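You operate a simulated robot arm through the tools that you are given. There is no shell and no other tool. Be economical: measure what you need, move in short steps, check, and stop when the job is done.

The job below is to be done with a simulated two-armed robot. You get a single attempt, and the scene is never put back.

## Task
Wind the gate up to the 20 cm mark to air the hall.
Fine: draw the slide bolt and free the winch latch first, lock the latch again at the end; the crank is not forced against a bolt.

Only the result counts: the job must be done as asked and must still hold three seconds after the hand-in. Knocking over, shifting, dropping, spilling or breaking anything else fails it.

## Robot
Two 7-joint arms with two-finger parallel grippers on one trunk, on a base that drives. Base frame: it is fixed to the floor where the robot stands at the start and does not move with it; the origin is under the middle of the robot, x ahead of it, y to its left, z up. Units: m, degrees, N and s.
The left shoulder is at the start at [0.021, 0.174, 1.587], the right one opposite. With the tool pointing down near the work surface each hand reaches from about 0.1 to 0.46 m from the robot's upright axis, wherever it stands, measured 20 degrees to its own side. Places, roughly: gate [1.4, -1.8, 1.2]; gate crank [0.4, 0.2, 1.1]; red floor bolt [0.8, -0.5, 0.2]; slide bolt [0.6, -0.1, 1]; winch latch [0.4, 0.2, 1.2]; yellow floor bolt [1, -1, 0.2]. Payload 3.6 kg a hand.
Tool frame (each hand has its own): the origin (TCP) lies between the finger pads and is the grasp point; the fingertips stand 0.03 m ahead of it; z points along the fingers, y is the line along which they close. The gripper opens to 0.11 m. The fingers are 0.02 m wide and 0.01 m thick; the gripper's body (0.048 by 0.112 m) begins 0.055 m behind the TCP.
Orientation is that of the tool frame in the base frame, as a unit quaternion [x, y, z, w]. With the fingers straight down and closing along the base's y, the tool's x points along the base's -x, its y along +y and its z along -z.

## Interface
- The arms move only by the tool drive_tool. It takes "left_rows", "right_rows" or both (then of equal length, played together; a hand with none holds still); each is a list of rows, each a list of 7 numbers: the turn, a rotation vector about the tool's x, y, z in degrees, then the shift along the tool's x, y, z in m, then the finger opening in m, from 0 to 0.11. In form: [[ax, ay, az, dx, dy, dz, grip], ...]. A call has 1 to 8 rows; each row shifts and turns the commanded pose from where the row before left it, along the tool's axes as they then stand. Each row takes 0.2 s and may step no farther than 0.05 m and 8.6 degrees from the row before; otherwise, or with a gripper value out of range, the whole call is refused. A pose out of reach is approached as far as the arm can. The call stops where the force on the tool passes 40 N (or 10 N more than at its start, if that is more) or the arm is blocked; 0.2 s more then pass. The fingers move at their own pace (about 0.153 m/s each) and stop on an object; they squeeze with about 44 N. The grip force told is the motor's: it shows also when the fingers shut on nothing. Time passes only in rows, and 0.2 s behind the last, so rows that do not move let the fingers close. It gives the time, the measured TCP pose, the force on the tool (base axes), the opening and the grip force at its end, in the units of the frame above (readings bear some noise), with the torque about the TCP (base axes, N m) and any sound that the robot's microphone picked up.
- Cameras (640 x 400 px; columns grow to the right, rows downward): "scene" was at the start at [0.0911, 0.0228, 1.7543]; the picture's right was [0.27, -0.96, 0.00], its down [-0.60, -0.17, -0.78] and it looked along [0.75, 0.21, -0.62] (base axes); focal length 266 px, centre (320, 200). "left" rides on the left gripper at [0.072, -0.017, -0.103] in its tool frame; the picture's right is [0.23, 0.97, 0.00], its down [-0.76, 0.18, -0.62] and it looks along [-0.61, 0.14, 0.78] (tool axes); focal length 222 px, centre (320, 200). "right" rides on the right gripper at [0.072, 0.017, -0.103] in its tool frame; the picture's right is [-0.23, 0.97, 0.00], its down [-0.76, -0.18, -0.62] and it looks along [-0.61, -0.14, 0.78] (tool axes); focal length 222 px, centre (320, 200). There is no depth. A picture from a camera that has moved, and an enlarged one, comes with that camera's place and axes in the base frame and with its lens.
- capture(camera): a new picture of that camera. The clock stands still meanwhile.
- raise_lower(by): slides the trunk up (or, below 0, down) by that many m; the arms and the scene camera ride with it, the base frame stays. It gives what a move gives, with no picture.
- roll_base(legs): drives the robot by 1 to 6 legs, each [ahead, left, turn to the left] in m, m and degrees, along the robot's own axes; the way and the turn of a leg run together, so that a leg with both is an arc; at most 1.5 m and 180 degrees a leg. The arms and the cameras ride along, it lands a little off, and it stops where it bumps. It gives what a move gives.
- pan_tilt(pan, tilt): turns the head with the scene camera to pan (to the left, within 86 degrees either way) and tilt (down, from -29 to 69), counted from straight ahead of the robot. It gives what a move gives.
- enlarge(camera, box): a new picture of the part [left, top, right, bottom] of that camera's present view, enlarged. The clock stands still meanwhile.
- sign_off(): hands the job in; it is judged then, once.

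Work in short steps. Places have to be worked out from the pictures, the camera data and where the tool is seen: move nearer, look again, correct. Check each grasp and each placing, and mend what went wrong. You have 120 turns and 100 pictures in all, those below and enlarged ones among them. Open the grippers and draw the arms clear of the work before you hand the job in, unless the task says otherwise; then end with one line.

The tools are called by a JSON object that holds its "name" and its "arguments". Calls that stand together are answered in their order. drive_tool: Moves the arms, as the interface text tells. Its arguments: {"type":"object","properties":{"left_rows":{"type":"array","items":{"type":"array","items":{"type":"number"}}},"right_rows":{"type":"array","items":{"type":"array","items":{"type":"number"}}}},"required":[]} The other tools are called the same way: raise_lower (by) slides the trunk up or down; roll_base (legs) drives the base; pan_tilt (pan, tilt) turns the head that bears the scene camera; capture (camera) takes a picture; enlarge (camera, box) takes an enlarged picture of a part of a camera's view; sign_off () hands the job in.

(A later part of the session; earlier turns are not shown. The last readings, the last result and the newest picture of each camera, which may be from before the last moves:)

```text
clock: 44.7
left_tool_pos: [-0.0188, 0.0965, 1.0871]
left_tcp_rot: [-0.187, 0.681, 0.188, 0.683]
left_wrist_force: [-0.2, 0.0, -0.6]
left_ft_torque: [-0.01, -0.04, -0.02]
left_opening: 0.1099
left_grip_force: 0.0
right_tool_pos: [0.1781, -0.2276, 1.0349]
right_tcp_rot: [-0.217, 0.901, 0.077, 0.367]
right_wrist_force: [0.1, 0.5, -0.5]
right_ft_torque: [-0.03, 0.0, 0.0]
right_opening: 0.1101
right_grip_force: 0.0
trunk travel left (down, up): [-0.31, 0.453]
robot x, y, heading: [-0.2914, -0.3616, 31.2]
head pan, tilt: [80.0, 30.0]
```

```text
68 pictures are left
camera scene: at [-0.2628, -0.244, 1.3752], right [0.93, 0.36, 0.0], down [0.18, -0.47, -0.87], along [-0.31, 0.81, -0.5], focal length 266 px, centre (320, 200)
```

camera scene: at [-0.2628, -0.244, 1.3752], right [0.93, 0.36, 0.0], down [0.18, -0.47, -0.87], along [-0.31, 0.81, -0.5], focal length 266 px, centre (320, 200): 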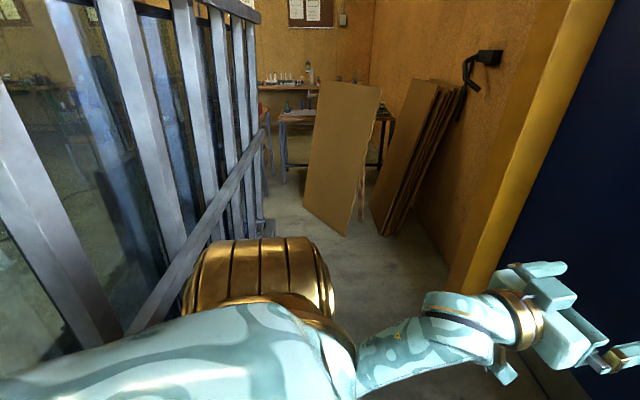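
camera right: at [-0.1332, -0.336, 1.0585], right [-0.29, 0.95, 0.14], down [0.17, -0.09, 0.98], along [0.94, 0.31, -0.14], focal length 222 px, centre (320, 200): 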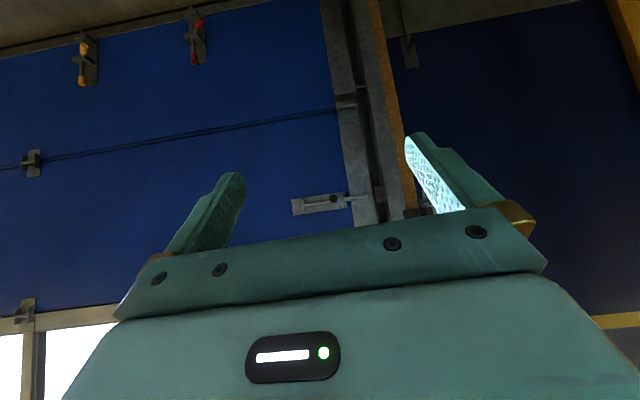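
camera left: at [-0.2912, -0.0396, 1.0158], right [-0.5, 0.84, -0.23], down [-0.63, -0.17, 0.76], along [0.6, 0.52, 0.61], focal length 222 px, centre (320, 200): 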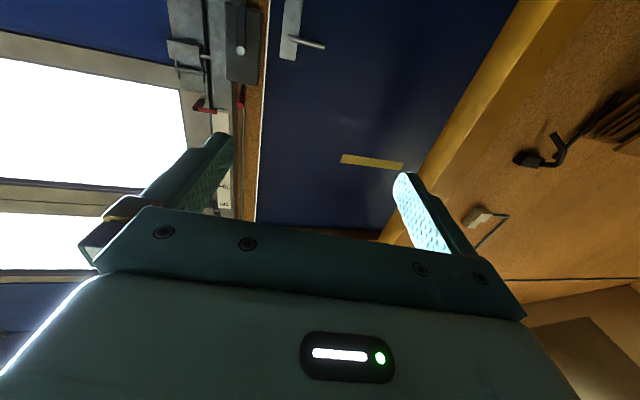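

The rack looks undisturbed. I continue to the working spot facing the gate squarely.

{"name": "roll_base", "arguments": {"legs": [[0.15, 0, 0], [0, 0, -7.5], [0.064, 0.068, 0]]}}

{"name": "pan_tilt", "arguments": {"pan": 0, "tilt": 35}}

{"name": "capture", "arguments": {"camera": "scene"}}

{"name": "capture", "arguments": {"camera": "right"}}

{"name": "capture", "arguments": {"camera": "left"}}

```text
clock: 47.4
left_tool_pos: [0.1963, 0.2229, 1.0872]
left_tcp_rot: [-0.143, 0.691, 0.144, 0.694]
left_wrist_force: [0.6, -0.2, 0.9]
left_ft_torque: [-0.03, -0.03, -0.04]
left_opening: 0.1099
left_grip_force: 0.1
right_tool_pos: [0.3487, -0.1233, 1.0357]
right_tcp_rot: [-0.158, 0.914, 0.052, 0.37]
right_wrist_force: [0.2, 1.3, -0.2]
right_ft_torque: [-0.02, 0.02, -0.02]
right_opening: 0.1099
right_grip_force: 0.0
trunk travel left (down, up): [-0.31, 0.453]
robot x, y, heading: [-0.1352, -0.1986, 23.7]
head pan, tilt: [80.0, 30.0]
```

```text
clock: 48.9
left_tool_pos: [0.1951, 0.2241, 1.0875]
left_tcp_rot: [-0.143, 0.691, 0.145, 0.694]
left_wrist_force: [-0.4, 0.0, -0.1]
left_ft_torque: [-0.02, 0.02, -0.02]
left_opening: 0.1102
left_grip_force: 0.1
right_tool_pos: [0.3499, -0.1235, 1.0363]
right_tcp_rot: [-0.158, 0.914, 0.053, 0.371]
right_wrist_force: [-0.4, -0.1, 0.4]
right_ft_torque: [0.05, 0.0, 0.04]
right_opening: 0.11
right_grip_force: 0.0
trunk travel left (down, up): [-0.31, 0.453]
robot x, y, heading: [-0.1339, -0.2007, 23.3]
head pan, tilt: [0.0, 35.0]
```

```text
67 pictures are left
camera scene: at [0.0116, -0.1365, 1.3674], right [0.4, -0.92, 0.0], down [-0.53, -0.23, -0.82], along [0.75, 0.33, -0.57], focal length 266 px, centre (320, 200)
```

scene: 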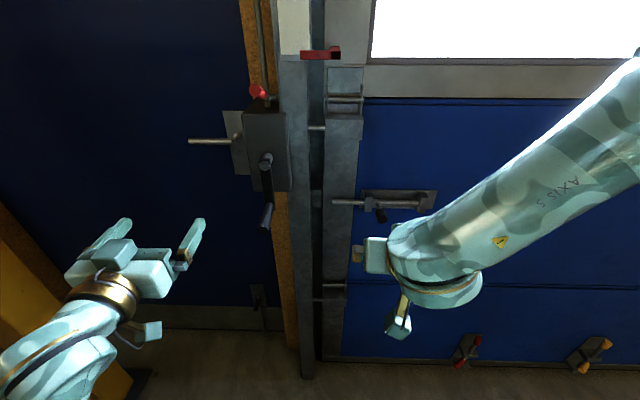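

```text
66 pictures are left
camera right: at [0.227, -0.148, 1.0585], right [-0.17, 0.98, 0.14], down [0.16, -0.11, 0.98], along [0.97, 0.18, -0.14], focal length 222 px, centre (320, 200)
```

right: 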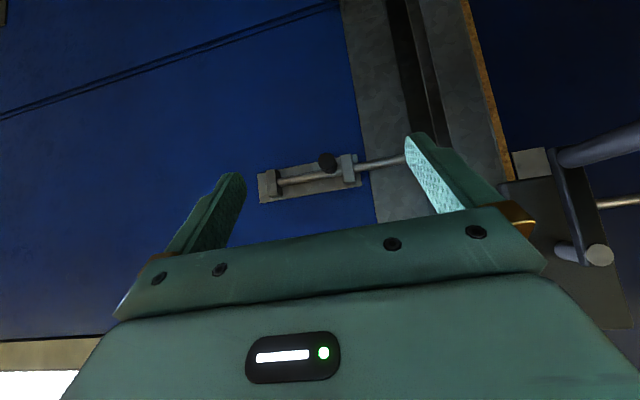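

```text
65 pictures are left
camera left: at [0.1084, 0.1662, 1.0158], right [-0.39, 0.89, -0.23], down [-0.64, -0.09, 0.76], along [0.66, 0.44, 0.61], focal length 222 px, centre (320, 200)
```

left: 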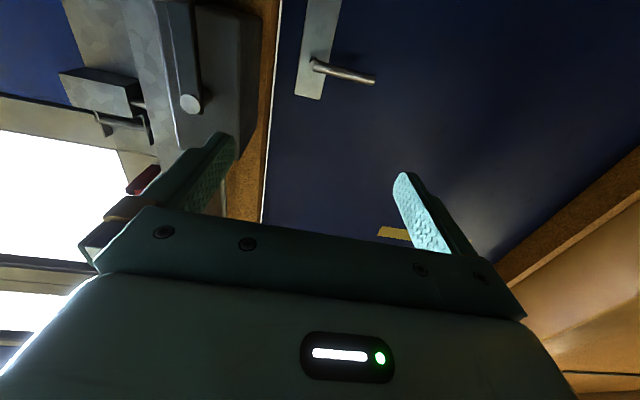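

The right camera confirms the knob at (0.537, −0.073, 0.958). I approach to about 5 cm short with the fingers part-closed.

{"name": "drive_tool", "arguments": {"right_rows": [[0, 0, 0, -0.0205, -0.0034, 0.033, 0.07], [0, 0, 0, -0.0205, -0.0034, 0.033, 0.07], [0, 0, 0, -0.0205, -0.0034, 0.033, 0.07], [0, 0, 0, -0.0205, -0.0034, 0.033, 0.07]]}}

{"name": "capture", "arguments": {"camera": "right"}}

{"name": "enlarge", "arguments": {"camera": "scene", "box": [320, 150, 448, 230]}}

```text
clock: 49.9
left_tool_pos: [0.1969, 0.2227, 1.0855]
left_tcp_rot: [-0.142, 0.691, 0.144, 0.694]
left_wrist_force: [0.2, 0.2, -0.3]
left_ft_torque: [-0.01, 0.01, -0.01]
left_opening: 0.11
left_grip_force: 0.1
right_tool_pos: [0.4989, -0.091, 0.9953]
right_tcp_rot: [-0.158, 0.914, 0.052, 0.37]
right_wrist_force: [0.5, -0.1, 0.1]
right_ft_torque: [-0.02, 0.01, 0.05]
right_opening: 0.0698
right_grip_force: 0.1
trunk travel left (down, up): [-0.31, 0.453]
robot x, y, heading: [-0.1353, -0.1996, 23.8]
head pan, tilt: [0.0, 35.0]
```

```text
64 pictures are left
camera right: at [0.3761, -0.1137, 1.0173], right [-0.17, 0.98, 0.14], down [0.16, -0.11, 0.98], along [0.97, 0.18, -0.14], focal length 222 px, centre (320, 200)
```

right: 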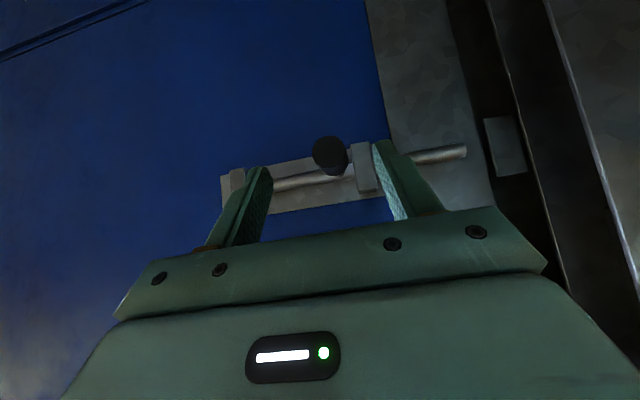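

```text
5.00 times, centred on (384, 190) of scene
camera zoom: at [0.0125, -0.1364, 1.3673], right [0.4, -0.92, 0.0], down [-0.53, -0.23, -0.82], along [0.75, 0.33, -0.57], focal length 1330 px, centre (0, 250)
```

zoom: 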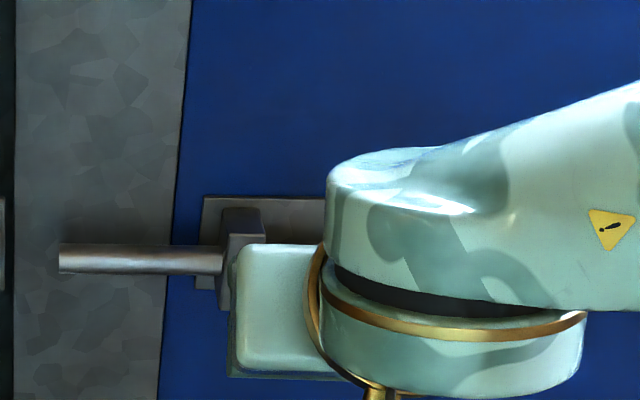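

Alignment checks out; I advance the last 4.8 cm and look.

{"name": "drive_tool", "arguments": {"right_rows": [[0, 0, 0, -0.001, 0.003, 0.024, 0.07], [0, 0, 0, -0.001, 0.003, 0.024, 0.07]]}}

{"name": "capture", "arguments": {"camera": "right"}}

```text
clock: 50.5
left_tool_pos: [0.1953, 0.2229, 1.0869]
left_tcp_rot: [-0.144, 0.691, 0.145, 0.694]
left_wrist_force: [0.3, 0.1, -0.2]
left_ft_torque: [0.02, 0.03, -0.02]
left_opening: 0.1098
left_grip_force: 0.1
right_tool_pos: [0.5263, -0.0738, 0.9626]
right_tcp_rot: [-0.157, 0.914, 0.052, 0.371]
right_wrist_force: [0.6, -0.4, -0.3]
right_ft_torque: [0.0, -0.02, 0.01]
right_opening: 0.0703
right_grip_force: 0.1
trunk travel left (down, up): [-0.31, 0.453]
robot x, y, heading: [-0.1352, -0.2006, 24.0]
head pan, tilt: [0.0, 35.0]
```

```text
62 pictures are left
camera right: at [0.4045, -0.0965, 0.9851], right [-0.17, 0.98, 0.14], down [0.16, -0.11, 0.98], along [0.97, 0.19, -0.14], focal length 222 px, centre (320, 200)
```

right: 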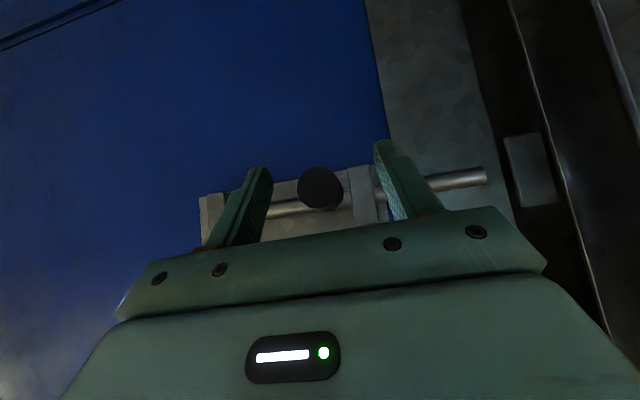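

The knob sits between the fingertips; I close and check that the opening stops on it.

{"name": "drive_tool", "arguments": {"right_rows": [[0, 0, 0, 0, 0, 0, 0.03], [0, 0, 0, 0, 0, 0, 0.02], [0, 0, 0, 0, 0, 0, 0.02]]}}

{"name": "capture", "arguments": {"camera": "right"}}

```text
clock: 51.3
left_tool_pos: [0.1966, 0.2225, 1.0892]
left_tcp_rot: [-0.143, 0.692, 0.144, 0.693]
left_wrist_force: [0.1, 0.6, 0.6]
left_ft_torque: [0.05, 0.01, -0.02]
left_opening: 0.1102
left_grip_force: 0.0
right_tool_pos: [0.5261, -0.0751, 0.9621]
right_tcp_rot: [-0.158, 0.914, 0.053, 0.371]
right_wrist_force: [2.9, -5.6, 0.9]
right_ft_torque: [-0.11, -0.03, 0.46]
right_opening: 0.0261
right_grip_force: 44.9
trunk travel left (down, up): [-0.31, 0.453]
robot x, y, heading: [-0.1297, -0.1982, 23.4]
head pan, tilt: [0.0, 35.0]
```

```text
61 pictures are left
camera right: at [0.4049, -0.098, 0.985], right [-0.17, 0.98, 0.14], down [0.16, -0.11, 0.98], along [0.97, 0.18, -0.14], focal length 222 px, centre (320, 200)
```

right: 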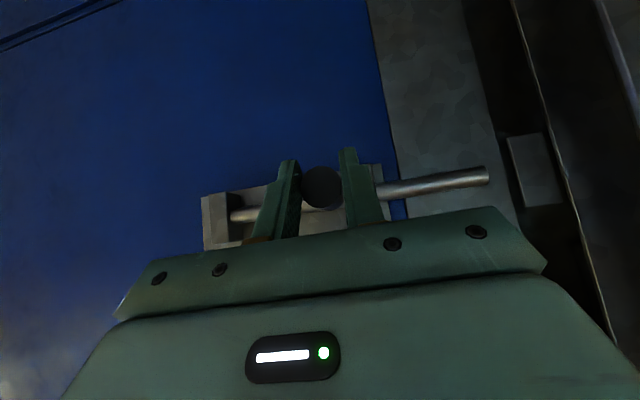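

Gripped (26 mm). Now I slide right along the gate direction in small steps.

{"name": "drive_tool", "arguments": {"right_rows": [[0, 0, 0, -0.0004, -0.01, 0.0007, 0.02], [0, 0, 0, -0.0004, -0.01, 0.0007, 0.02], [0, 0, 0, -0.0004, -0.01, 0.0007, 0.02]]}}

{"name": "capture", "arguments": {"camera": "right"}}

```text
clock: 52.1
left_tool_pos: [0.1964, 0.222, 1.0881]
left_tcp_rot: [-0.142, 0.692, 0.143, 0.693]
left_wrist_force: [-0.1, 0.1, -0.4]
left_ft_torque: [-0.01, -0.01, -0.02]
left_opening: 0.1101
left_grip_force: 0.0
right_tool_pos: [0.538, -0.0992, 0.962]
right_tcp_rot: [-0.159, 0.914, 0.053, 0.369]
right_wrist_force: [-10.7, -3.1, -8.6]
right_ft_torque: [0.1, -0.44, 0.75]
right_opening: 0.0258
right_grip_force: 45.4
trunk travel left (down, up): [-0.31, 0.453]
robot x, y, heading: [-0.1357, -0.206, 23.7]
head pan, tilt: [0.0, 35.0]
```

```text
60 pictures are left
camera right: at [0.4156, -0.1242, 0.9855], right [-0.17, 0.98, 0.14], down [0.16, -0.11, 0.98], along [0.97, 0.19, -0.14], focal length 222 px, centre (320, 200)
```

right: 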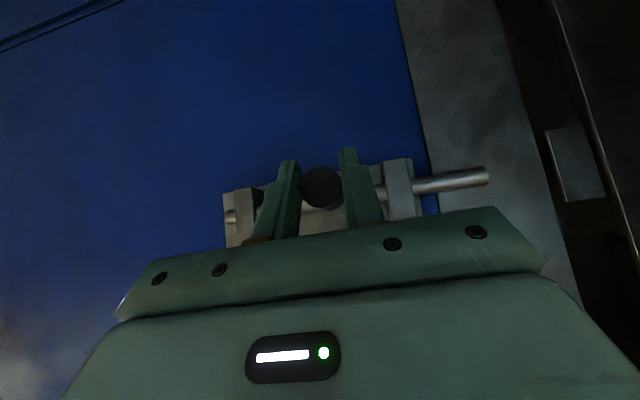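

The bolt slides with the knob. I continue right until it meets its stop.

{"name": "drive_tool", "arguments": {"right_rows": [[0, 0, 0, 0.0003, -0.01, 0, 0.02], [0, 0, 0, 0.0003, -0.01, 0, 0.02], [0, 0, 0, 0.0003, -0.01, 0, 0.02], [0, 0, 0, 0.0003, -0.01, 0, 0.02], [0, 0, 0, 0.0003, -0.01, 0, 0.02], [0, 0, 0, 0.0003, -0.01, 0, 0.02]]}}

{"name": "capture", "arguments": {"camera": "right"}}

```text
clock: 53.0
left_tool_pos: [0.1954, 0.2255, 1.0876]
left_tcp_rot: [-0.146, 0.692, 0.146, 0.692]
left_wrist_force: [0.0, 0.0, 0.3]
left_ft_torque: [0.02, 0.04, 0.02]
left_opening: 0.11
left_grip_force: 0.1
right_tool_pos: [0.5447, -0.1157, 0.9634]
right_tcp_rot: [-0.17, 0.912, 0.06, 0.369]
right_wrist_force: [1.7, 13.2, -6.9]
right_ft_torque: [0.18, 0.21, 0.69]
right_opening: 0.0258
right_grip_force: 45.2
trunk travel left (down, up): [-0.31, 0.453]
robot x, y, heading: [-0.1348, -0.2001, 24.0]
head pan, tilt: [0.0, 35.0]
stopped in row 4 (right hand): the force on the tool passed its limit at 46 N (the readings are from after the stop); the commanded pose is now the measured one
```

```text
59 pictures are left
camera right: at [0.423, -0.144, 0.986], right [-0.19, 0.97, 0.14], down [0.17, -0.11, 0.98], along [0.97, 0.21, -0.14], focal length 222 px, centre (320, 200)
```

right: 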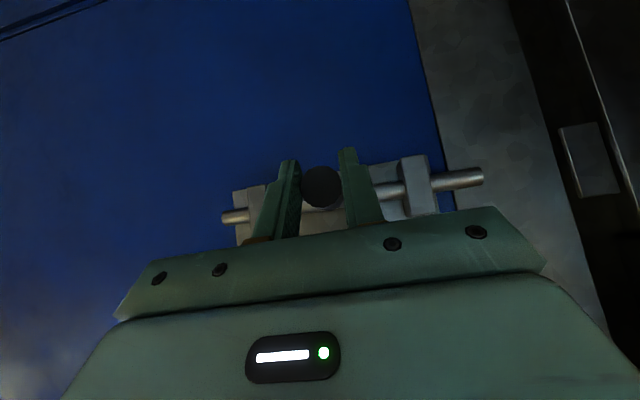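

It stopped firmly after about 4.5 cm of travel. I release, back off, and inspect.

{"name": "drive_tool", "arguments": {"right_rows": [[0, 0, 0, 0, 0, 0, 0.06], [0, 0, 0, 0, 0, 0, 0.07], [0, 0, 0, 0, 0, -0.03, 0.07], [0, 0, 0, 0, 0, -0.03, 0.07], [0, 0, 0, 0, 0, -0.04, 0.07]]}}

{"name": "capture", "arguments": {"camera": "right"}}

{"name": "capture", "arguments": {"camera": "scene"}}

```text
clock: 54.2
left_tool_pos: [0.1942, 0.2242, 1.0882]
left_tcp_rot: [-0.144, 0.69, 0.146, 0.694]
left_wrist_force: [-1.3, 0.4, 0.0]
left_ft_torque: [-0.02, -0.01, 0.0]
left_opening: 0.1101
left_grip_force: 0.2
right_tool_pos: [0.4785, -0.1464, 1.0369]
right_tcp_rot: [-0.167, 0.912, 0.059, 0.369]
right_wrist_force: [-0.2, -0.5, -0.3]
right_ft_torque: [0.0, -0.02, 0.0]
right_opening: 0.0699
right_grip_force: 0.0
trunk travel left (down, up): [-0.31, 0.453]
robot x, y, heading: [-0.1319, -0.1959, 23.8]
head pan, tilt: [0.0, 35.0]
```

```text
58 pictures are left
camera right: at [0.3571, -0.1731, 1.0593], right [-0.19, 0.97, 0.14], down [0.16, -0.11, 0.98], along [0.97, 0.21, -0.14], focal length 222 px, centre (320, 200)
```

right: 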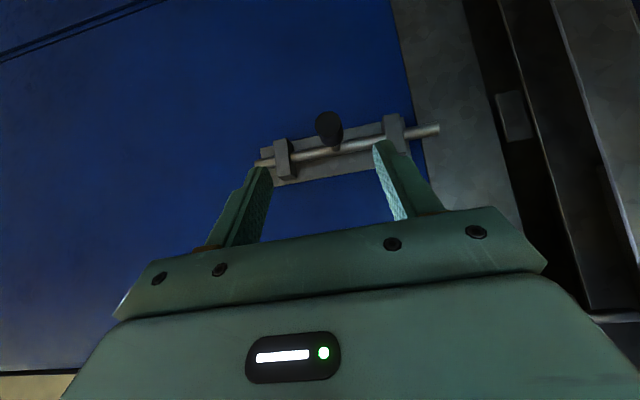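

```text
57 pictures are left
camera scene: at [0.0101, -0.1361, 1.3676], right [0.41, -0.91, 0.0], down [-0.52, -0.23, -0.82], along [0.75, 0.33, -0.57], focal length 266 px, centre (320, 200)
```

scene: 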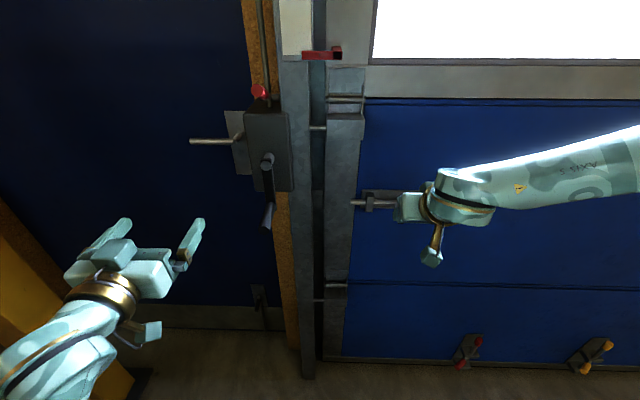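

The knob is mid-way between brackets. To be sure it is at its end stop, I go back and push the knob right with the open left finger.

{"name": "drive_tool", "arguments": {"right_rows": [[0, 0, 0, 0, 0, 0.04, 0.07], [0, 0, 0, 0, 0, 0.04, 0.07], [0, 0, 0, 0, 0, 0.018, 0.07], [0, 0, 0, 0, -0.01, 0, 0.07], [0, 0, 0, 0, -0.01, 0, 0.07], [0, 0, 0, 0, -0.01, 0, 0.07], [0, 0, 0, 0, -0.01, 0, 0.07], [0, 0, 0, 0, -0.01, 0, 0.07]]}}

{"name": "capture", "arguments": {"camera": "right"}}

```text
clock: 55.9
left_tool_pos: [0.1921, 0.2307, 1.0863]
left_tcp_rot: [-0.148, 0.691, 0.148, 0.691]
left_wrist_force: [-0.3, 0.0, 0.7]
left_ft_torque: [0.0, -0.01, 0.02]
left_opening: 0.1099
left_grip_force: 0.0
right_tool_pos: [0.5531, -0.1445, 0.9661]
right_tcp_rot: [-0.183, 0.91, 0.067, 0.367]
right_wrist_force: [-4.8, 22.2, -4.6]
right_ft_torque: [-0.03, 0.07, 0.15]
right_opening: 0.0818
right_grip_force: 12.1
trunk travel left (down, up): [-0.31, 0.453]
robot x, y, heading: [-0.1371, -0.2022, 24.4]
head pan, tilt: [0.0, 35.0]
stopped in row 8 (right hand): the force on the tool passed its limit at 43 N (the readings are from after the stop); the commanded pose is now the measured one
```

```text
56 pictures are left
camera right: at [0.4317, -0.1742, 0.9892], right [-0.22, 0.96, 0.15], down [0.17, -0.11, 0.98], along [0.96, 0.24, -0.14], focal length 222 px, centre (320, 200)
```

right: 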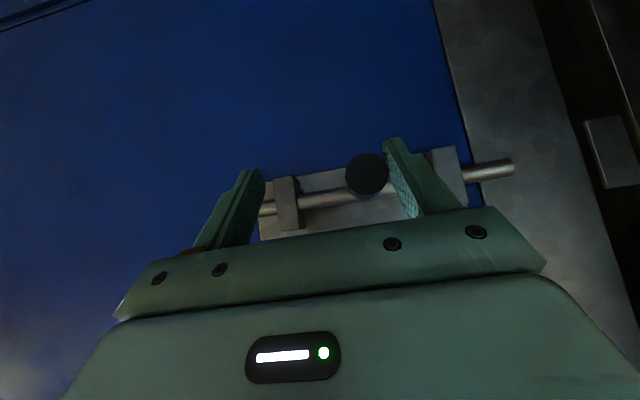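

The bolt is at a solid stop—fully drawn. I back the right hand off and away to the right, then examine the latch.

{"name": "drive_tool", "arguments": {"right_rows": [[0, 0, 0, 0, 0.02, 0, 0.07], [0, 0, 0, 0, 0, -0.04, 0.07], [0, 0, 0, 0, 0, -0.045, 0.07], [0, 0, 0, 0, -0.02, -0.04, 0.07], [0, 0, 0, 0, -0.04, -0.02, 0.07], [0, 0, 0, 0, -0.045, 0, 0.07], [0, 0, 0, 0, -0.045, 0, 0.07]]}}

{"name": "enlarge", "arguments": {"camera": "scene", "box": [210, 70, 330, 145]}}

{"name": "enlarge", "arguments": {"camera": "scene", "box": [210, 130, 354, 240]}}

{"name": "enlarge", "arguments": {"camera": "scene", "box": [330, 170, 474, 250]}}

```text
clock: 57.5
left_tool_pos: [0.1926, 0.2248, 1.0894]
left_tcp_rot: [-0.147, 0.69, 0.149, 0.693]
left_wrist_force: [0.4, 0.3, 0.1]
left_ft_torque: [-0.01, 0.03, 0.03]
left_opening: 0.11
left_grip_force: 0.1
right_tool_pos: [0.5094, -0.3127, 1.0696]
right_tcp_rot: [-0.175, 0.911, 0.064, 0.368]
right_wrist_force: [0.8, 0.7, 0.2]
right_ft_torque: [0.05, -0.02, 0.03]
right_opening: 0.0702
right_grip_force: 0.1
trunk travel left (down, up): [-0.31, 0.453]
robot x, y, heading: [-0.1357, -0.2, 24.3]
head pan, tilt: [0.0, 35.0]
```

```text
5.33 times, centred on (270, 108) of scene
camera zoom: at [0.0107, -0.1354, 1.3675], right [0.41, -0.91, 0.0], down [-0.52, -0.23, -0.82], along [0.75, 0.34, -0.57], focal length 1419 px, centre (587, 693)
```

zoom: 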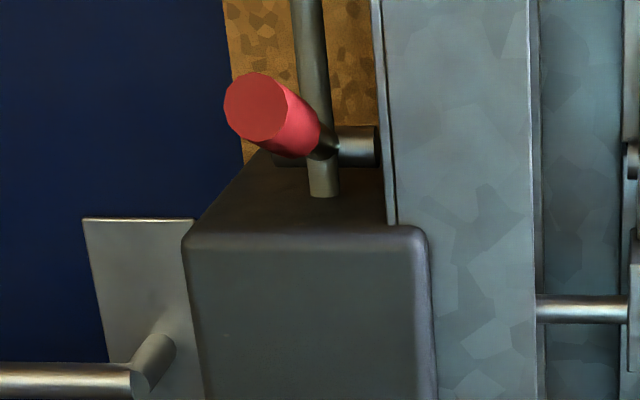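

```text
3.64 times, centred on (282, 185) of scene
camera zoom: at [0.0107, -0.1354, 1.3675], right [0.41, -0.91, 0.0], down [-0.52, -0.23, -0.82], along [0.75, 0.34, -0.57], focal length 967 px, centre (458, 254)
```

zoom: 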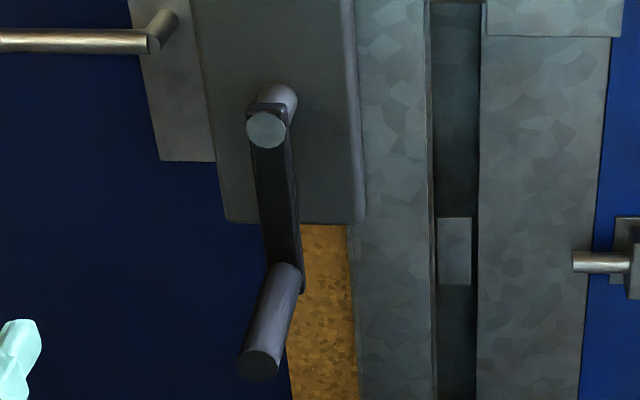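

```text
4.44 times, centred on (402, 210) of scene
camera zoom: at [0.0107, -0.1354, 1.3675], right [0.41, -0.91, 0.0], down [-0.52, -0.23, -0.82], along [0.75, 0.34, -0.57], focal length 1182 px, centre (-44, 156)
```

zoom: 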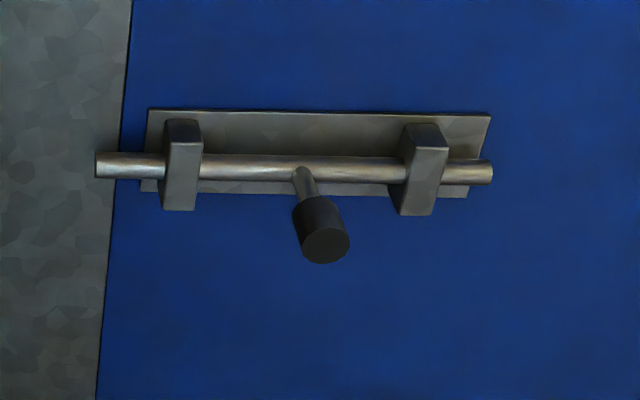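

The bolt is clearly drawn. Triangulation gives crank hub front (0.394, 0.152, 1.123), crank handle hanging straight down from (0.405, 0.158, 1.015) to (0.321, 0.122, 1.023), and the latch lever's red end at (0.398, 0.153, 1.264) with its pivot at (0.492, 0.195, 1.235). I bring the left hand, closed, to below and in front of the lever.

{"name": "drive_tool", "arguments": {"left_rows": [[0, 0, 0, -0.0252, -0.029, 0.016, 0.0], [0, 0, 0, -0.0252, -0.029, 0.016, 0.0], [0, 0, 0, -0.0252, -0.029, 0.016, 0.0], [0, 0, 0, -0.0252, -0.029, 0.016, 0.0], [0, 0, 0, -0.0252, -0.029, 0.016, 0.0]]}}

{"name": "capture", "arguments": {"camera": "scene"}}

{"name": "capture", "arguments": {"camera": "left"}}

```text
clock: 58.7
left_tool_pos: [0.3215, 0.1488, 1.2022]
left_tcp_rot: [-0.131, 0.693, 0.195, 0.682]
left_wrist_force: [-0.7, 0.5, -0.2]
left_ft_torque: [0.0, 0.0, 0.0]
left_opening: 0.0
left_grip_force: 37.8
right_tool_pos: [0.5087, -0.31, 1.0692]
right_tcp_rot: [-0.175, 0.911, 0.064, 0.369]
right_wrist_force: [-0.2, 0.0, -0.2]
right_ft_torque: [0.0, -0.01, 0.02]
right_opening: 0.0703
right_grip_force: 0.0
trunk travel left (down, up): [-0.31, 0.453]
robot x, y, heading: [-0.1363, -0.2002, 24.3]
head pan, tilt: [0.0, 35.0]
```

```text
52 pictures are left
camera scene: at [0.0114, -0.1342, 1.3673], right [0.41, -0.91, 0.0], down [-0.52, -0.23, -0.82], along [0.75, 0.34, -0.57], focal length 266 px, centre (320, 200)
```

scene: 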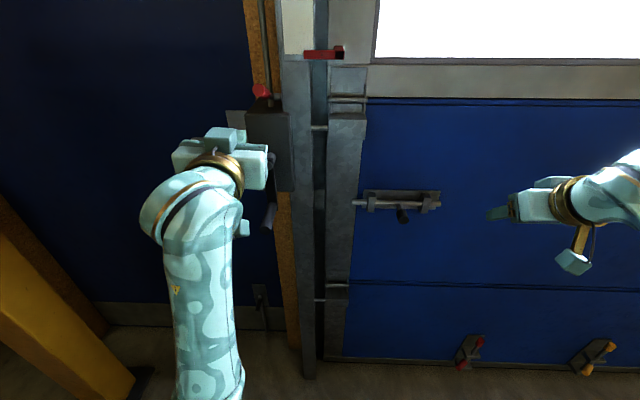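

```text
51 pictures are left
camera left: at [0.2346, 0.0931, 1.1292], right [-0.44, 0.89, -0.14], down [-0.61, -0.18, 0.77], along [0.66, 0.42, 0.62], focal length 222 px, centre (320, 200)
```

left: 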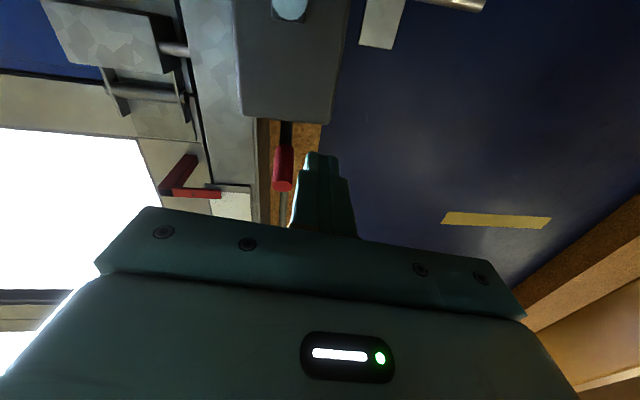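

The lever sits just ahead of and above the closed fingers. I move under it, then push up gently.

{"name": "drive_tool", "arguments": {"left_rows": [[0, 0, 0, -0.0077, -0.0143, 0.033, 0.0], [0, 0, 0, -0.0077, -0.0143, 0.033, 0.0]]}}

{"name": "capture", "arguments": {"camera": "left"}}

{"name": "drive_tool", "arguments": {"left_rows": [[0, 0, 0, -0.01, 0, 0, 0.0], [0, 0, 0, -0.01, 0, 0, 0.0], [0, 0, 0, -0.01, 0, 0, 0.0], [0, 0, 0, -0.01, 0, 0, 0.0]]}}

{"name": "capture", "arguments": {"camera": "left"}}

```text
clock: 59.3
left_tool_pos: [0.3967, 0.1281, 1.2277]
left_tcp_rot: [-0.148, 0.691, 0.15, 0.692]
left_wrist_force: [1.5, 0.6, -0.3]
left_ft_torque: [-0.01, 0.02, 0.0]
left_opening: 0.0
left_grip_force: 37.5
right_tool_pos: [0.5085, -0.31, 1.0705]
right_tcp_rot: [-0.176, 0.911, 0.064, 0.368]
right_wrist_force: [0.5, -0.1, -0.1]
right_ft_torque: [0.03, -0.01, 0.03]
right_opening: 0.07
right_grip_force: 0.1
trunk travel left (down, up): [-0.31, 0.453]
robot x, y, heading: [-0.1352, -0.1999, 24.2]
head pan, tilt: [0.0, 35.0]
```

```text
50 pictures are left
camera left: at [0.3098, 0.0718, 1.1562], right [-0.4, 0.89, -0.22], down [-0.64, -0.1, 0.76], along [0.65, 0.45, 0.61], focal length 222 px, centre (320, 200)
```

left: 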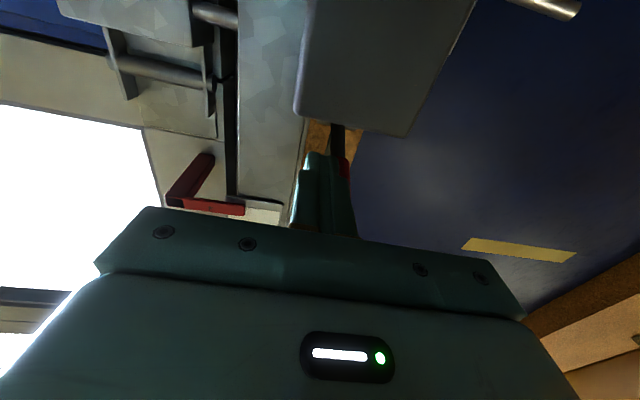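

```text
clock: 60.3
left_tool_pos: [0.3959, 0.1277, 1.27]
left_tcp_rot: [-0.146, 0.691, 0.147, 0.693]
left_wrist_force: [0.5, 0.2, 0.6]
left_ft_torque: [0.02, 0.01, 0.01]
left_opening: 0.0
left_grip_force: 38.1
right_tool_pos: [0.5093, -0.3104, 1.07]
right_tcp_rot: [-0.176, 0.911, 0.064, 0.368]
right_wrist_force: [-0.9, -0.1, -0.5]
right_ft_torque: [-0.01, 0.0, -0.02]
right_opening: 0.0698
right_grip_force: 0.1
trunk travel left (down, up): [-0.31, 0.453]
robot x, y, heading: [-0.1386, -0.2037, 23.9]
head pan, tilt: [0.0, 35.0]
```

```text
49 pictures are left
camera left: at [0.3081, 0.0697, 1.1975], right [-0.4, 0.89, -0.23], down [-0.64, -0.09, 0.76], along [0.66, 0.45, 0.61], focal length 222 px, centre (320, 200)
```

left: 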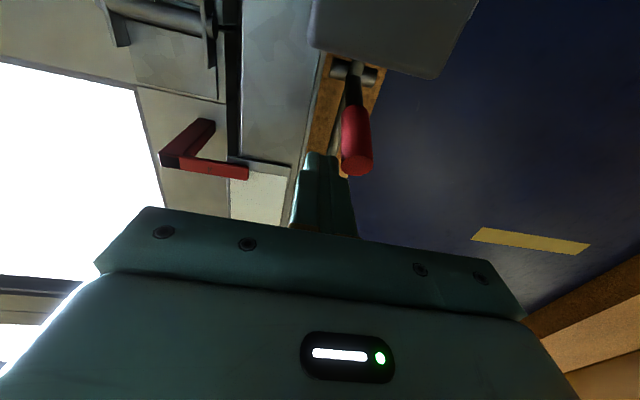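

The hand ended 2.4 cm too far right and passed beside the lever. I go back down, shift left under the lever, and push up again.

{"name": "drive_tool", "arguments": {"left_rows": [[0, 0, 0, 0.025, 0, 0, 0.0], [0, 0, 0, 0.03, 0, 0, 0.0], [0, 0, 0, 0, 0.013, 0, 0.0], [0, 0, 0, 0, 0.013, 0, 0.0], [0, 0, 0, 0, 0, 0, 0.0]]}}

{"name": "capture", "arguments": {"camera": "left"}}

```text
clock: 61.5
left_tool_pos: [0.3868, 0.1538, 1.2155]
left_tcp_rot: [-0.145, 0.689, 0.154, 0.693]
left_wrist_force: [0.4, 0.6, 0.3]
left_ft_torque: [-0.01, -0.04, -0.02]
left_opening: 0.0001
left_grip_force: 38.0
right_tool_pos: [0.5088, -0.3116, 1.0697]
right_tcp_rot: [-0.175, 0.911, 0.063, 0.369]
right_wrist_force: [0.8, 0.4, 0.2]
right_ft_torque: [0.0, -0.01, -0.01]
right_opening: 0.0701
right_grip_force: 0.0
trunk travel left (down, up): [-0.31, 0.453]
robot x, y, heading: [-0.1367, -0.2003, 24.1]
head pan, tilt: [0.0, 35.0]
```

```text
48 pictures are left
camera left: at [0.2981, 0.0971, 1.143], right [-0.4, 0.89, -0.22], down [-0.64, -0.1, 0.76], along [0.65, 0.44, 0.61], focal length 222 px, centre (320, 200)
```

left: 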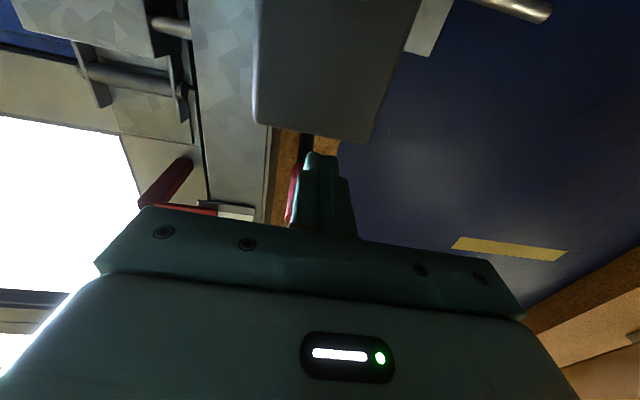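

Now centred under the lever (l ≈ −0.009). I push up in 1 cm steps.

{"name": "drive_tool", "arguments": {"left_rows": [[0, 0, 0, -0.01, -0.003, 0.003, 0.0], [0, 0, 0, -0.01, 0, 0, 0.0], [0, 0, 0, -0.01, 0, 0, 0.0], [0, 0, 0, -0.01, 0, 0, 0.0], [0, 0, 0, -0.01, 0, 0, 0.0]]}}

{"name": "capture", "arguments": {"camera": "left"}}

{"name": "enlarge", "arguments": {"camera": "scene", "box": [200, 60, 328, 140]}}

```text
clock: 62.7
left_tool_pos: [0.3897, 0.1482, 1.2657]
left_tcp_rot: [-0.146, 0.69, 0.147, 0.693]
left_wrist_force: [-0.6, -0.9, 0.0]
left_ft_torque: [0.0, -0.03, 0.0]
left_opening: 0.0
left_grip_force: 37.8
right_tool_pos: [0.5081, -0.3105, 1.0701]
right_tcp_rot: [-0.174, 0.911, 0.063, 0.369]
right_wrist_force: [0.0, 0.2, -0.6]
right_ft_torque: [-0.02, -0.01, 0.0]
right_opening: 0.0699
right_grip_force: 0.0
trunk travel left (down, up): [-0.31, 0.453]
robot x, y, heading: [-0.135, -0.1997, 24.2]
head pan, tilt: [0.0, 35.0]
```

```text
47 pictures are left
camera left: at [0.3025, 0.0909, 1.1931], right [-0.39, 0.89, -0.23], down [-0.64, -0.09, 0.76], along [0.66, 0.45, 0.61], focal length 222 px, centre (320, 200)
```

left: 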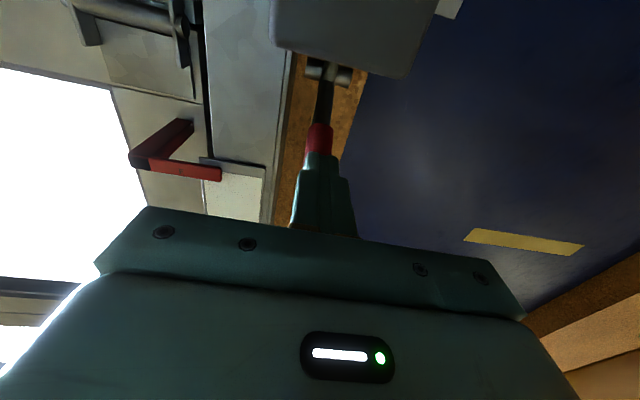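

```text
5.00 times, centred on (264, 100) of scene
camera zoom: at [0.011, -0.1344, 1.3674], right [0.41, -0.91, 0.0], down [-0.52, -0.23, -0.82], along [0.75, 0.34, -0.57], focal length 1330 px, centre (600, 700)
```

zoom: 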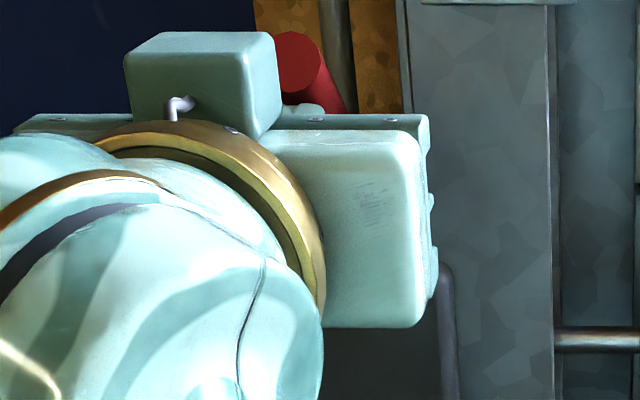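

The lever is rising freely. I continue up and slightly forward following its arc.

{"name": "drive_tool", "arguments": {"left_rows": [[0, 0, 0, -0.012, 0, 0.003, 0.0], [0, 0, 0, -0.012, 0, 0.004, 0.0], [0, 0, 0, -0.012, 0, 0.006, 0.0], [0, 0, 0, -0.01, 0, 0.008, 0.0], [0, 0, 0, -0.01, 0, 0.01, 0.0]]}}

{"name": "enlarge", "arguments": {"camera": "scene", "box": [200, 40, 328, 120]}}

{"name": "capture", "arguments": {"camera": "left"}}

```text
clock: 63.9
left_tool_pos: [0.4131, 0.1589, 1.3256]
left_tcp_rot: [-0.146, 0.688, 0.147, 0.695]
left_wrist_force: [-22.2, -9.3, -1.2]
left_ft_torque: [-0.09, 0.21, -0.02]
left_opening: 0.0
left_grip_force: 38.1
right_tool_pos: [0.5061, -0.3127, 1.0711]
right_tcp_rot: [-0.175, 0.91, 0.065, 0.37]
right_wrist_force: [0.1, -1.0, 1.1]
right_ft_torque: [0.0, 0.03, -0.04]
right_opening: 0.0699
right_grip_force: 0.1
trunk travel left (down, up): [-0.31, 0.453]
robot x, y, heading: [-0.1333, -0.2011, 24.3]
head pan, tilt: [0.0, 35.0]
```

```text
5.00 times, centred on (264, 80) of scene
camera zoom: at [0.0073, -0.1359, 1.368], right [0.41, -0.91, 0.0], down [-0.52, -0.23, -0.82], along [0.75, 0.34, -0.57], focal length 1330 px, centre (600, 800)
```

zoom: 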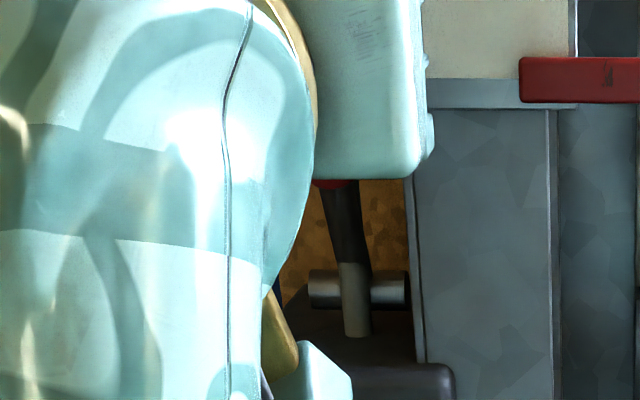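

```text
44 pictures are left
camera left: at [0.3265, 0.1023, 1.2528], right [-0.39, 0.89, -0.23], down [-0.65, -0.09, 0.76], along [0.65, 0.44, 0.61], focal length 222 px, centre (320, 200)
```

left: 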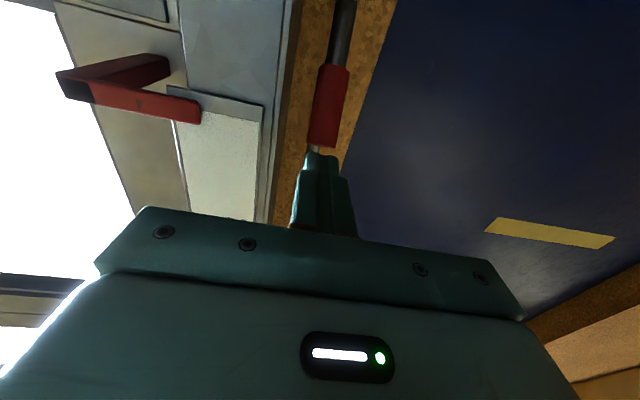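

The lever is now near upright with ~24 N reaction, so it appears to be at its stop. I back off and look whether it stays.

{"name": "drive_tool", "arguments": {"left_rows": [[0, 0, 0, 0, 0, -0.03, 0.0], [0, 0, 0, 0, 0.01, -0.04, 0.0], [0, 0, 0, 0.02, 0.03, -0.02, 0.0], [0, 0, 0, 0.03, 0.035, 0, 0.0], [0, 0, 0, 0.03, 0.035, 0, 0.0]]}}

{"name": "enlarge", "arguments": {"camera": "scene", "box": [200, 20, 328, 130]}}

```text
clock: 65.1
left_tool_pos: [0.2898, 0.2258, 1.243]
left_tcp_rot: [-0.147, 0.69, 0.148, 0.693]
left_wrist_force: [0.2, 0.0, 0.3]
left_ft_torque: [0.02, 0.0, 0.0]
left_opening: 0.0
left_grip_force: 36.8
right_tool_pos: [0.509, -0.3095, 1.069]
right_tcp_rot: [-0.176, 0.911, 0.064, 0.369]
right_wrist_force: [0.2, 0.2, 0.2]
right_ft_torque: [0.04, 0.0, 0.0]
right_opening: 0.0703
right_grip_force: 0.0
trunk travel left (down, up): [-0.31, 0.453]
robot x, y, heading: [-0.14, -0.2015, 24.1]
head pan, tilt: [0.0, 35.0]
```

```text
3.64 times, centred on (264, 75) of scene
camera zoom: at [0.0107, -0.1332, 1.3674], right [0.41, -0.91, 0.0], down [-0.52, -0.24, -0.82], along [0.75, 0.33, -0.57], focal length 967 px, centre (524, 654)
```

zoom: 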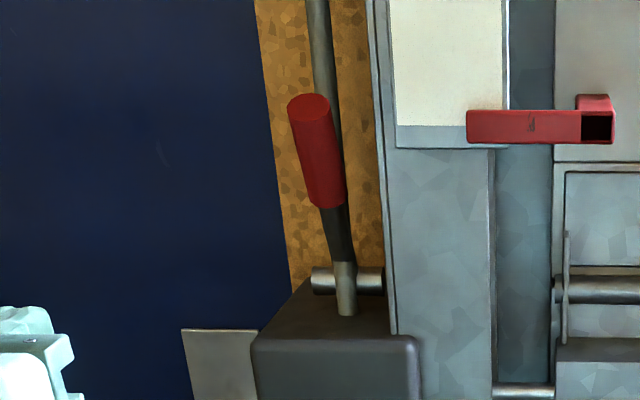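

The lever stays raised—latch freed. Now the crank: I bring the left hand, open 6 cm, in front of the hanging handle.

{"name": "drive_tool", "arguments": {"left_rows": [[0, 0, 0, 0.0372, -0.018, -0.0125, 0.06], [0, 0, 0, 0.0372, -0.018, -0.0125, 0.06], [0, 0, 0, 0.0372, -0.018, -0.0125, 0.06], [0, 0, 0, 0.0372, -0.018, -0.0125, 0.06], [0, 0, 0, 0.0372, -0.018, -0.0125, 0.06], [0, 0, 0, 0.0372, -0.018, -0.0125, 0.06], [0, 0, 0, 0, 0, 0, 0.06]]}}

{"name": "capture", "arguments": {"camera": "left"}}

{"name": "capture", "arguments": {"camera": "scene"}}

```text
clock: 65.9
left_tool_pos: [0.275, 0.177, 1.2543]
left_tcp_rot: [-0.127, 0.6, 0.181, 0.769]
left_wrist_force: [0.0, 0.3, -0.4]
left_ft_torque: [0.03, 0.02, -0.01]
left_opening: 0.0597
left_grip_force: 0.0
right_tool_pos: [0.5086, -0.3106, 1.0701]
right_tcp_rot: [-0.175, 0.911, 0.064, 0.369]
right_wrist_force: [-0.4, 0.0, -0.9]
right_ft_torque: [-0.02, 0.01, -0.03]
right_opening: 0.0698
right_grip_force: 0.0
trunk travel left (down, up): [-0.31, 0.453]
robot x, y, heading: [-0.1308, -0.2033, 23.9]
head pan, tilt: [0.0, 35.0]
stopped in row 3 (left hand): the arm was blocked; the commanded pose is now the measured one
```

```text
42 pictures are left
camera left: at [0.2074, 0.1283, 1.159], right [-0.37, 0.91, -0.2], down [-0.79, -0.19, 0.59], along [0.5, 0.37, 0.79], focal length 222 px, centre (320, 200)
```

left: 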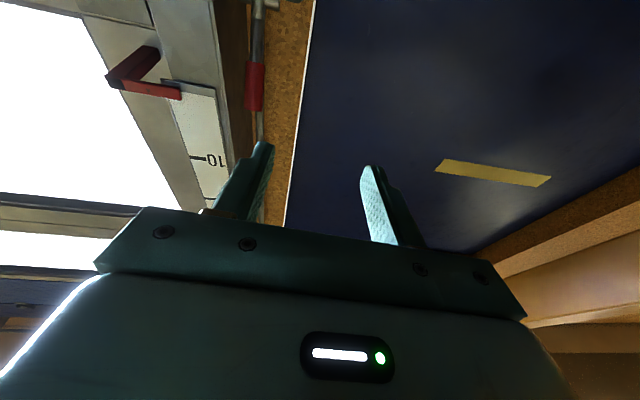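

```text
41 pictures are left
camera scene: at [0.0108, -0.1343, 1.3674], right [0.41, -0.91, 0.0], down [-0.52, -0.23, -0.82], along [0.75, 0.33, -0.57], focal length 266 px, centre (320, 200)
```

scene: 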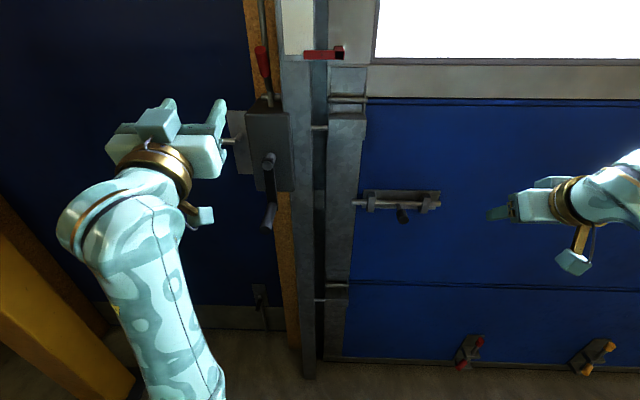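

The arm got folded too tightly (wrist pulled in too close). I back the base up 8 cm to give it room, then level the hand again.

{"name": "roll_base", "arguments": {"legs": [[-0.08, 0, 0]]}}

{"name": "drive_tool", "arguments": {"left_rows": [[0, 7, 0, 0.02, 0.01, 0.02, 0.06], [0, 7, 0, 0.03, 0.01, 0.02, 0.06], [0, 1, 0, 0.04, 0, 0, 0.06], [0, 0, 0, 0.04, 0, 0, 0.06], [0, 0, 0, 0.04, 0, 0, 0.06]]}}

```text
clock: 66.9
left_tool_pos: [0.2022, 0.1437, 1.2556]
left_tcp_rot: [-0.126, 0.599, 0.179, 0.77]
left_wrist_force: [-0.6, 0.2, -0.2]
left_ft_torque: [-0.04, 0.03, 0.04]
left_opening: 0.0601
left_grip_force: 0.0
right_tool_pos: [0.4338, -0.3431, 1.07]
right_tcp_rot: [-0.176, 0.91, 0.065, 0.369]
right_wrist_force: [-0.4, -0.7, 1.2]
right_ft_torque: [-0.02, 0.0, 0.0]
right_opening: 0.0703
right_grip_force: 0.0
trunk travel left (down, up): [-0.31, 0.453]
robot x, y, heading: [-0.2086, -0.2325, 23.8]
head pan, tilt: [0.0, 35.0]
```

```text
clock: 68.1
left_tool_pos: [0.2352, 0.189, 1.0958]
left_tcp_rot: [-0.147, 0.692, 0.164, 0.687]
left_wrist_force: [-0.6, 0.1, 0.5]
left_ft_torque: [0.03, 0.0, 0.0]
left_opening: 0.0601
left_grip_force: 0.2
right_tool_pos: [0.4359, -0.343, 1.07]
right_tcp_rot: [-0.175, 0.911, 0.063, 0.369]
right_wrist_force: [-0.4, 0.4, 0.4]
right_ft_torque: [0.0, -0.01, -0.01]
right_opening: 0.0701
right_grip_force: 0.0
trunk travel left (down, up): [-0.31, 0.453]
robot x, y, heading: [-0.2115, -0.2343, 24.4]
head pan, tilt: [0.0, 35.0]
```

Good. I move to directly in front of the handle (l ≈ −0.013, z ≈ 1.018).

{"name": "drive_tool", "arguments": {"left_rows": [[0.8, 0, 0, 0.026, -0.032, 0, 0.06], [0.8, 0, 0, 0.026, -0.032, 0, 0.06], [0.8, 0, 0, 0.026, -0.032, 0, 0.06], [0, 0, 0, 0, 0, 0, 0.06]]}}

{"name": "capture", "arguments": {"camera": "left"}}

{"name": "enlarge", "arguments": {"camera": "scene", "box": [200, 100, 360, 220]}}

```text
clock: 68.9
left_tool_pos: [0.2774, 0.1568, 1.0969]
left_tcp_rot: [-0.087, 0.644, 0.222, 0.727]
left_wrist_force: [0.6, -0.1, -0.2]
left_ft_torque: [0.03, 0.01, 0.0]
left_opening: 0.0597
left_grip_force: 0.0
right_tool_pos: [0.4363, -0.3428, 1.0682]
right_tcp_rot: [-0.175, 0.91, 0.064, 0.369]
right_wrist_force: [-0.1, -0.1, -0.1]
right_ft_torque: [0.01, -0.01, 0.03]
right_opening: 0.0699
right_grip_force: 0.0
trunk travel left (down, up): [-0.31, 0.453]
robot x, y, heading: [-0.2081, -0.2325, 24.0]
head pan, tilt: [0.0, 35.0]
stopped in row 3 (left hand): the arm was blocked; the commanded pose is now the measured one
```

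```text
40 pictures are left
camera left: at [0.196, 0.1144, 1.0086], right [-0.41, 0.91, -0.07], down [-0.69, -0.26, 0.67], along [0.6, 0.32, 0.74], focal length 222 px, centre (320, 200)
```

left: 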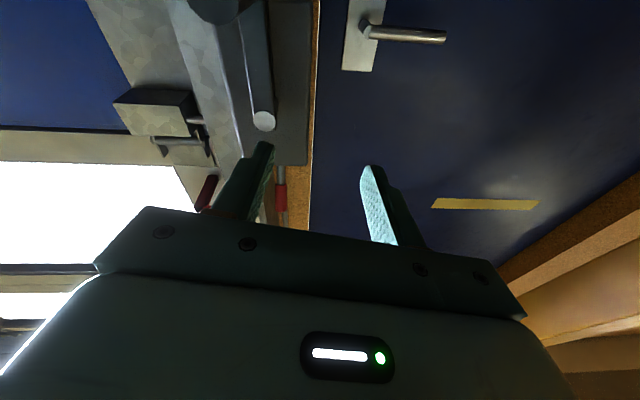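

```text
3.33 times, centred on (280, 160) of scene
camera zoom: at [-0.0618, -0.1667, 1.3674], right [0.41, -0.91, 0.0], down [-0.52, -0.23, -0.82], along [0.75, 0.33, -0.57], focal length 887 px, centre (453, 333)
```

zoom: 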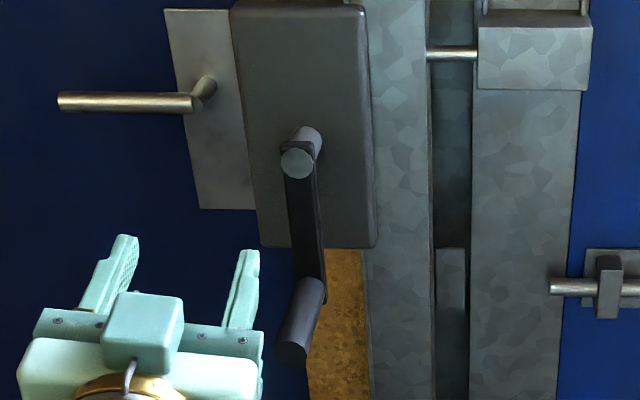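

Low and inward is a poor area for this arm relative to its shoulder. The latch height (above the shoulder) worked well, so I'll lower the trunk: first I move the hand left and up, clear of the crank.

{"name": "drive_tool", "arguments": {"left_rows": [[0, 0, 0, 0, 0.04, -0.01, 0.06], [0, 0, 0, -0.03, 0.03, 0, 0.06], [0, 0, 0, -0.04, 0, 0, 0.06], [0, 0, 0, -0.04, 0, 0, 0.06], [0, 0, 0, -0.03, 0, 0, 0.06]]}}

{"name": "raise_lower", "arguments": {"by": -0.17}}

```text
clock: 70.1
left_tool_pos: [0.2263, 0.1861, 1.2416]
left_tcp_rot: [-0.089, 0.645, 0.218, 0.727]
left_wrist_force: [-0.4, 0.1, 0.1]
left_ft_torque: [-0.02, 0.03, 0.02]
left_opening: 0.0598
left_grip_force: 0.1
right_tool_pos: [0.4365, -0.344, 1.0697]
right_tcp_rot: [-0.175, 0.911, 0.063, 0.368]
right_wrist_force: [-0.1, -0.2, -0.1]
right_ft_torque: [-0.01, -0.05, 0.01]
right_opening: 0.0701
right_grip_force: 0.0
trunk travel left (down, up): [-0.31, 0.453]
robot x, y, heading: [-0.2061, -0.2328, 24.1]
head pan, tilt: [0.0, 35.0]
```

```text
clock: 72.0
left_tool_pos: [0.2269, 0.1854, 1.0725]
left_tcp_rot: [-0.089, 0.645, 0.218, 0.727]
left_wrist_force: [0.2, -0.5, -0.2]
left_ft_torque: [0.0, 0.01, 0.02]
left_opening: 0.0599
left_grip_force: 0.0
right_tool_pos: [0.4356, -0.3429, 0.9]
right_tcp_rot: [-0.175, 0.911, 0.063, 0.369]
right_wrist_force: [-0.3, 0.1, -1.1]
right_ft_torque: [0.01, 0.0, -0.01]
right_opening: 0.07
right_grip_force: 0.2
trunk travel left (down, up): [-0.14, 0.623]
robot x, y, heading: [-0.2085, -0.2329, 24.1]
head pan, tilt: [0.0, 35.0]
```

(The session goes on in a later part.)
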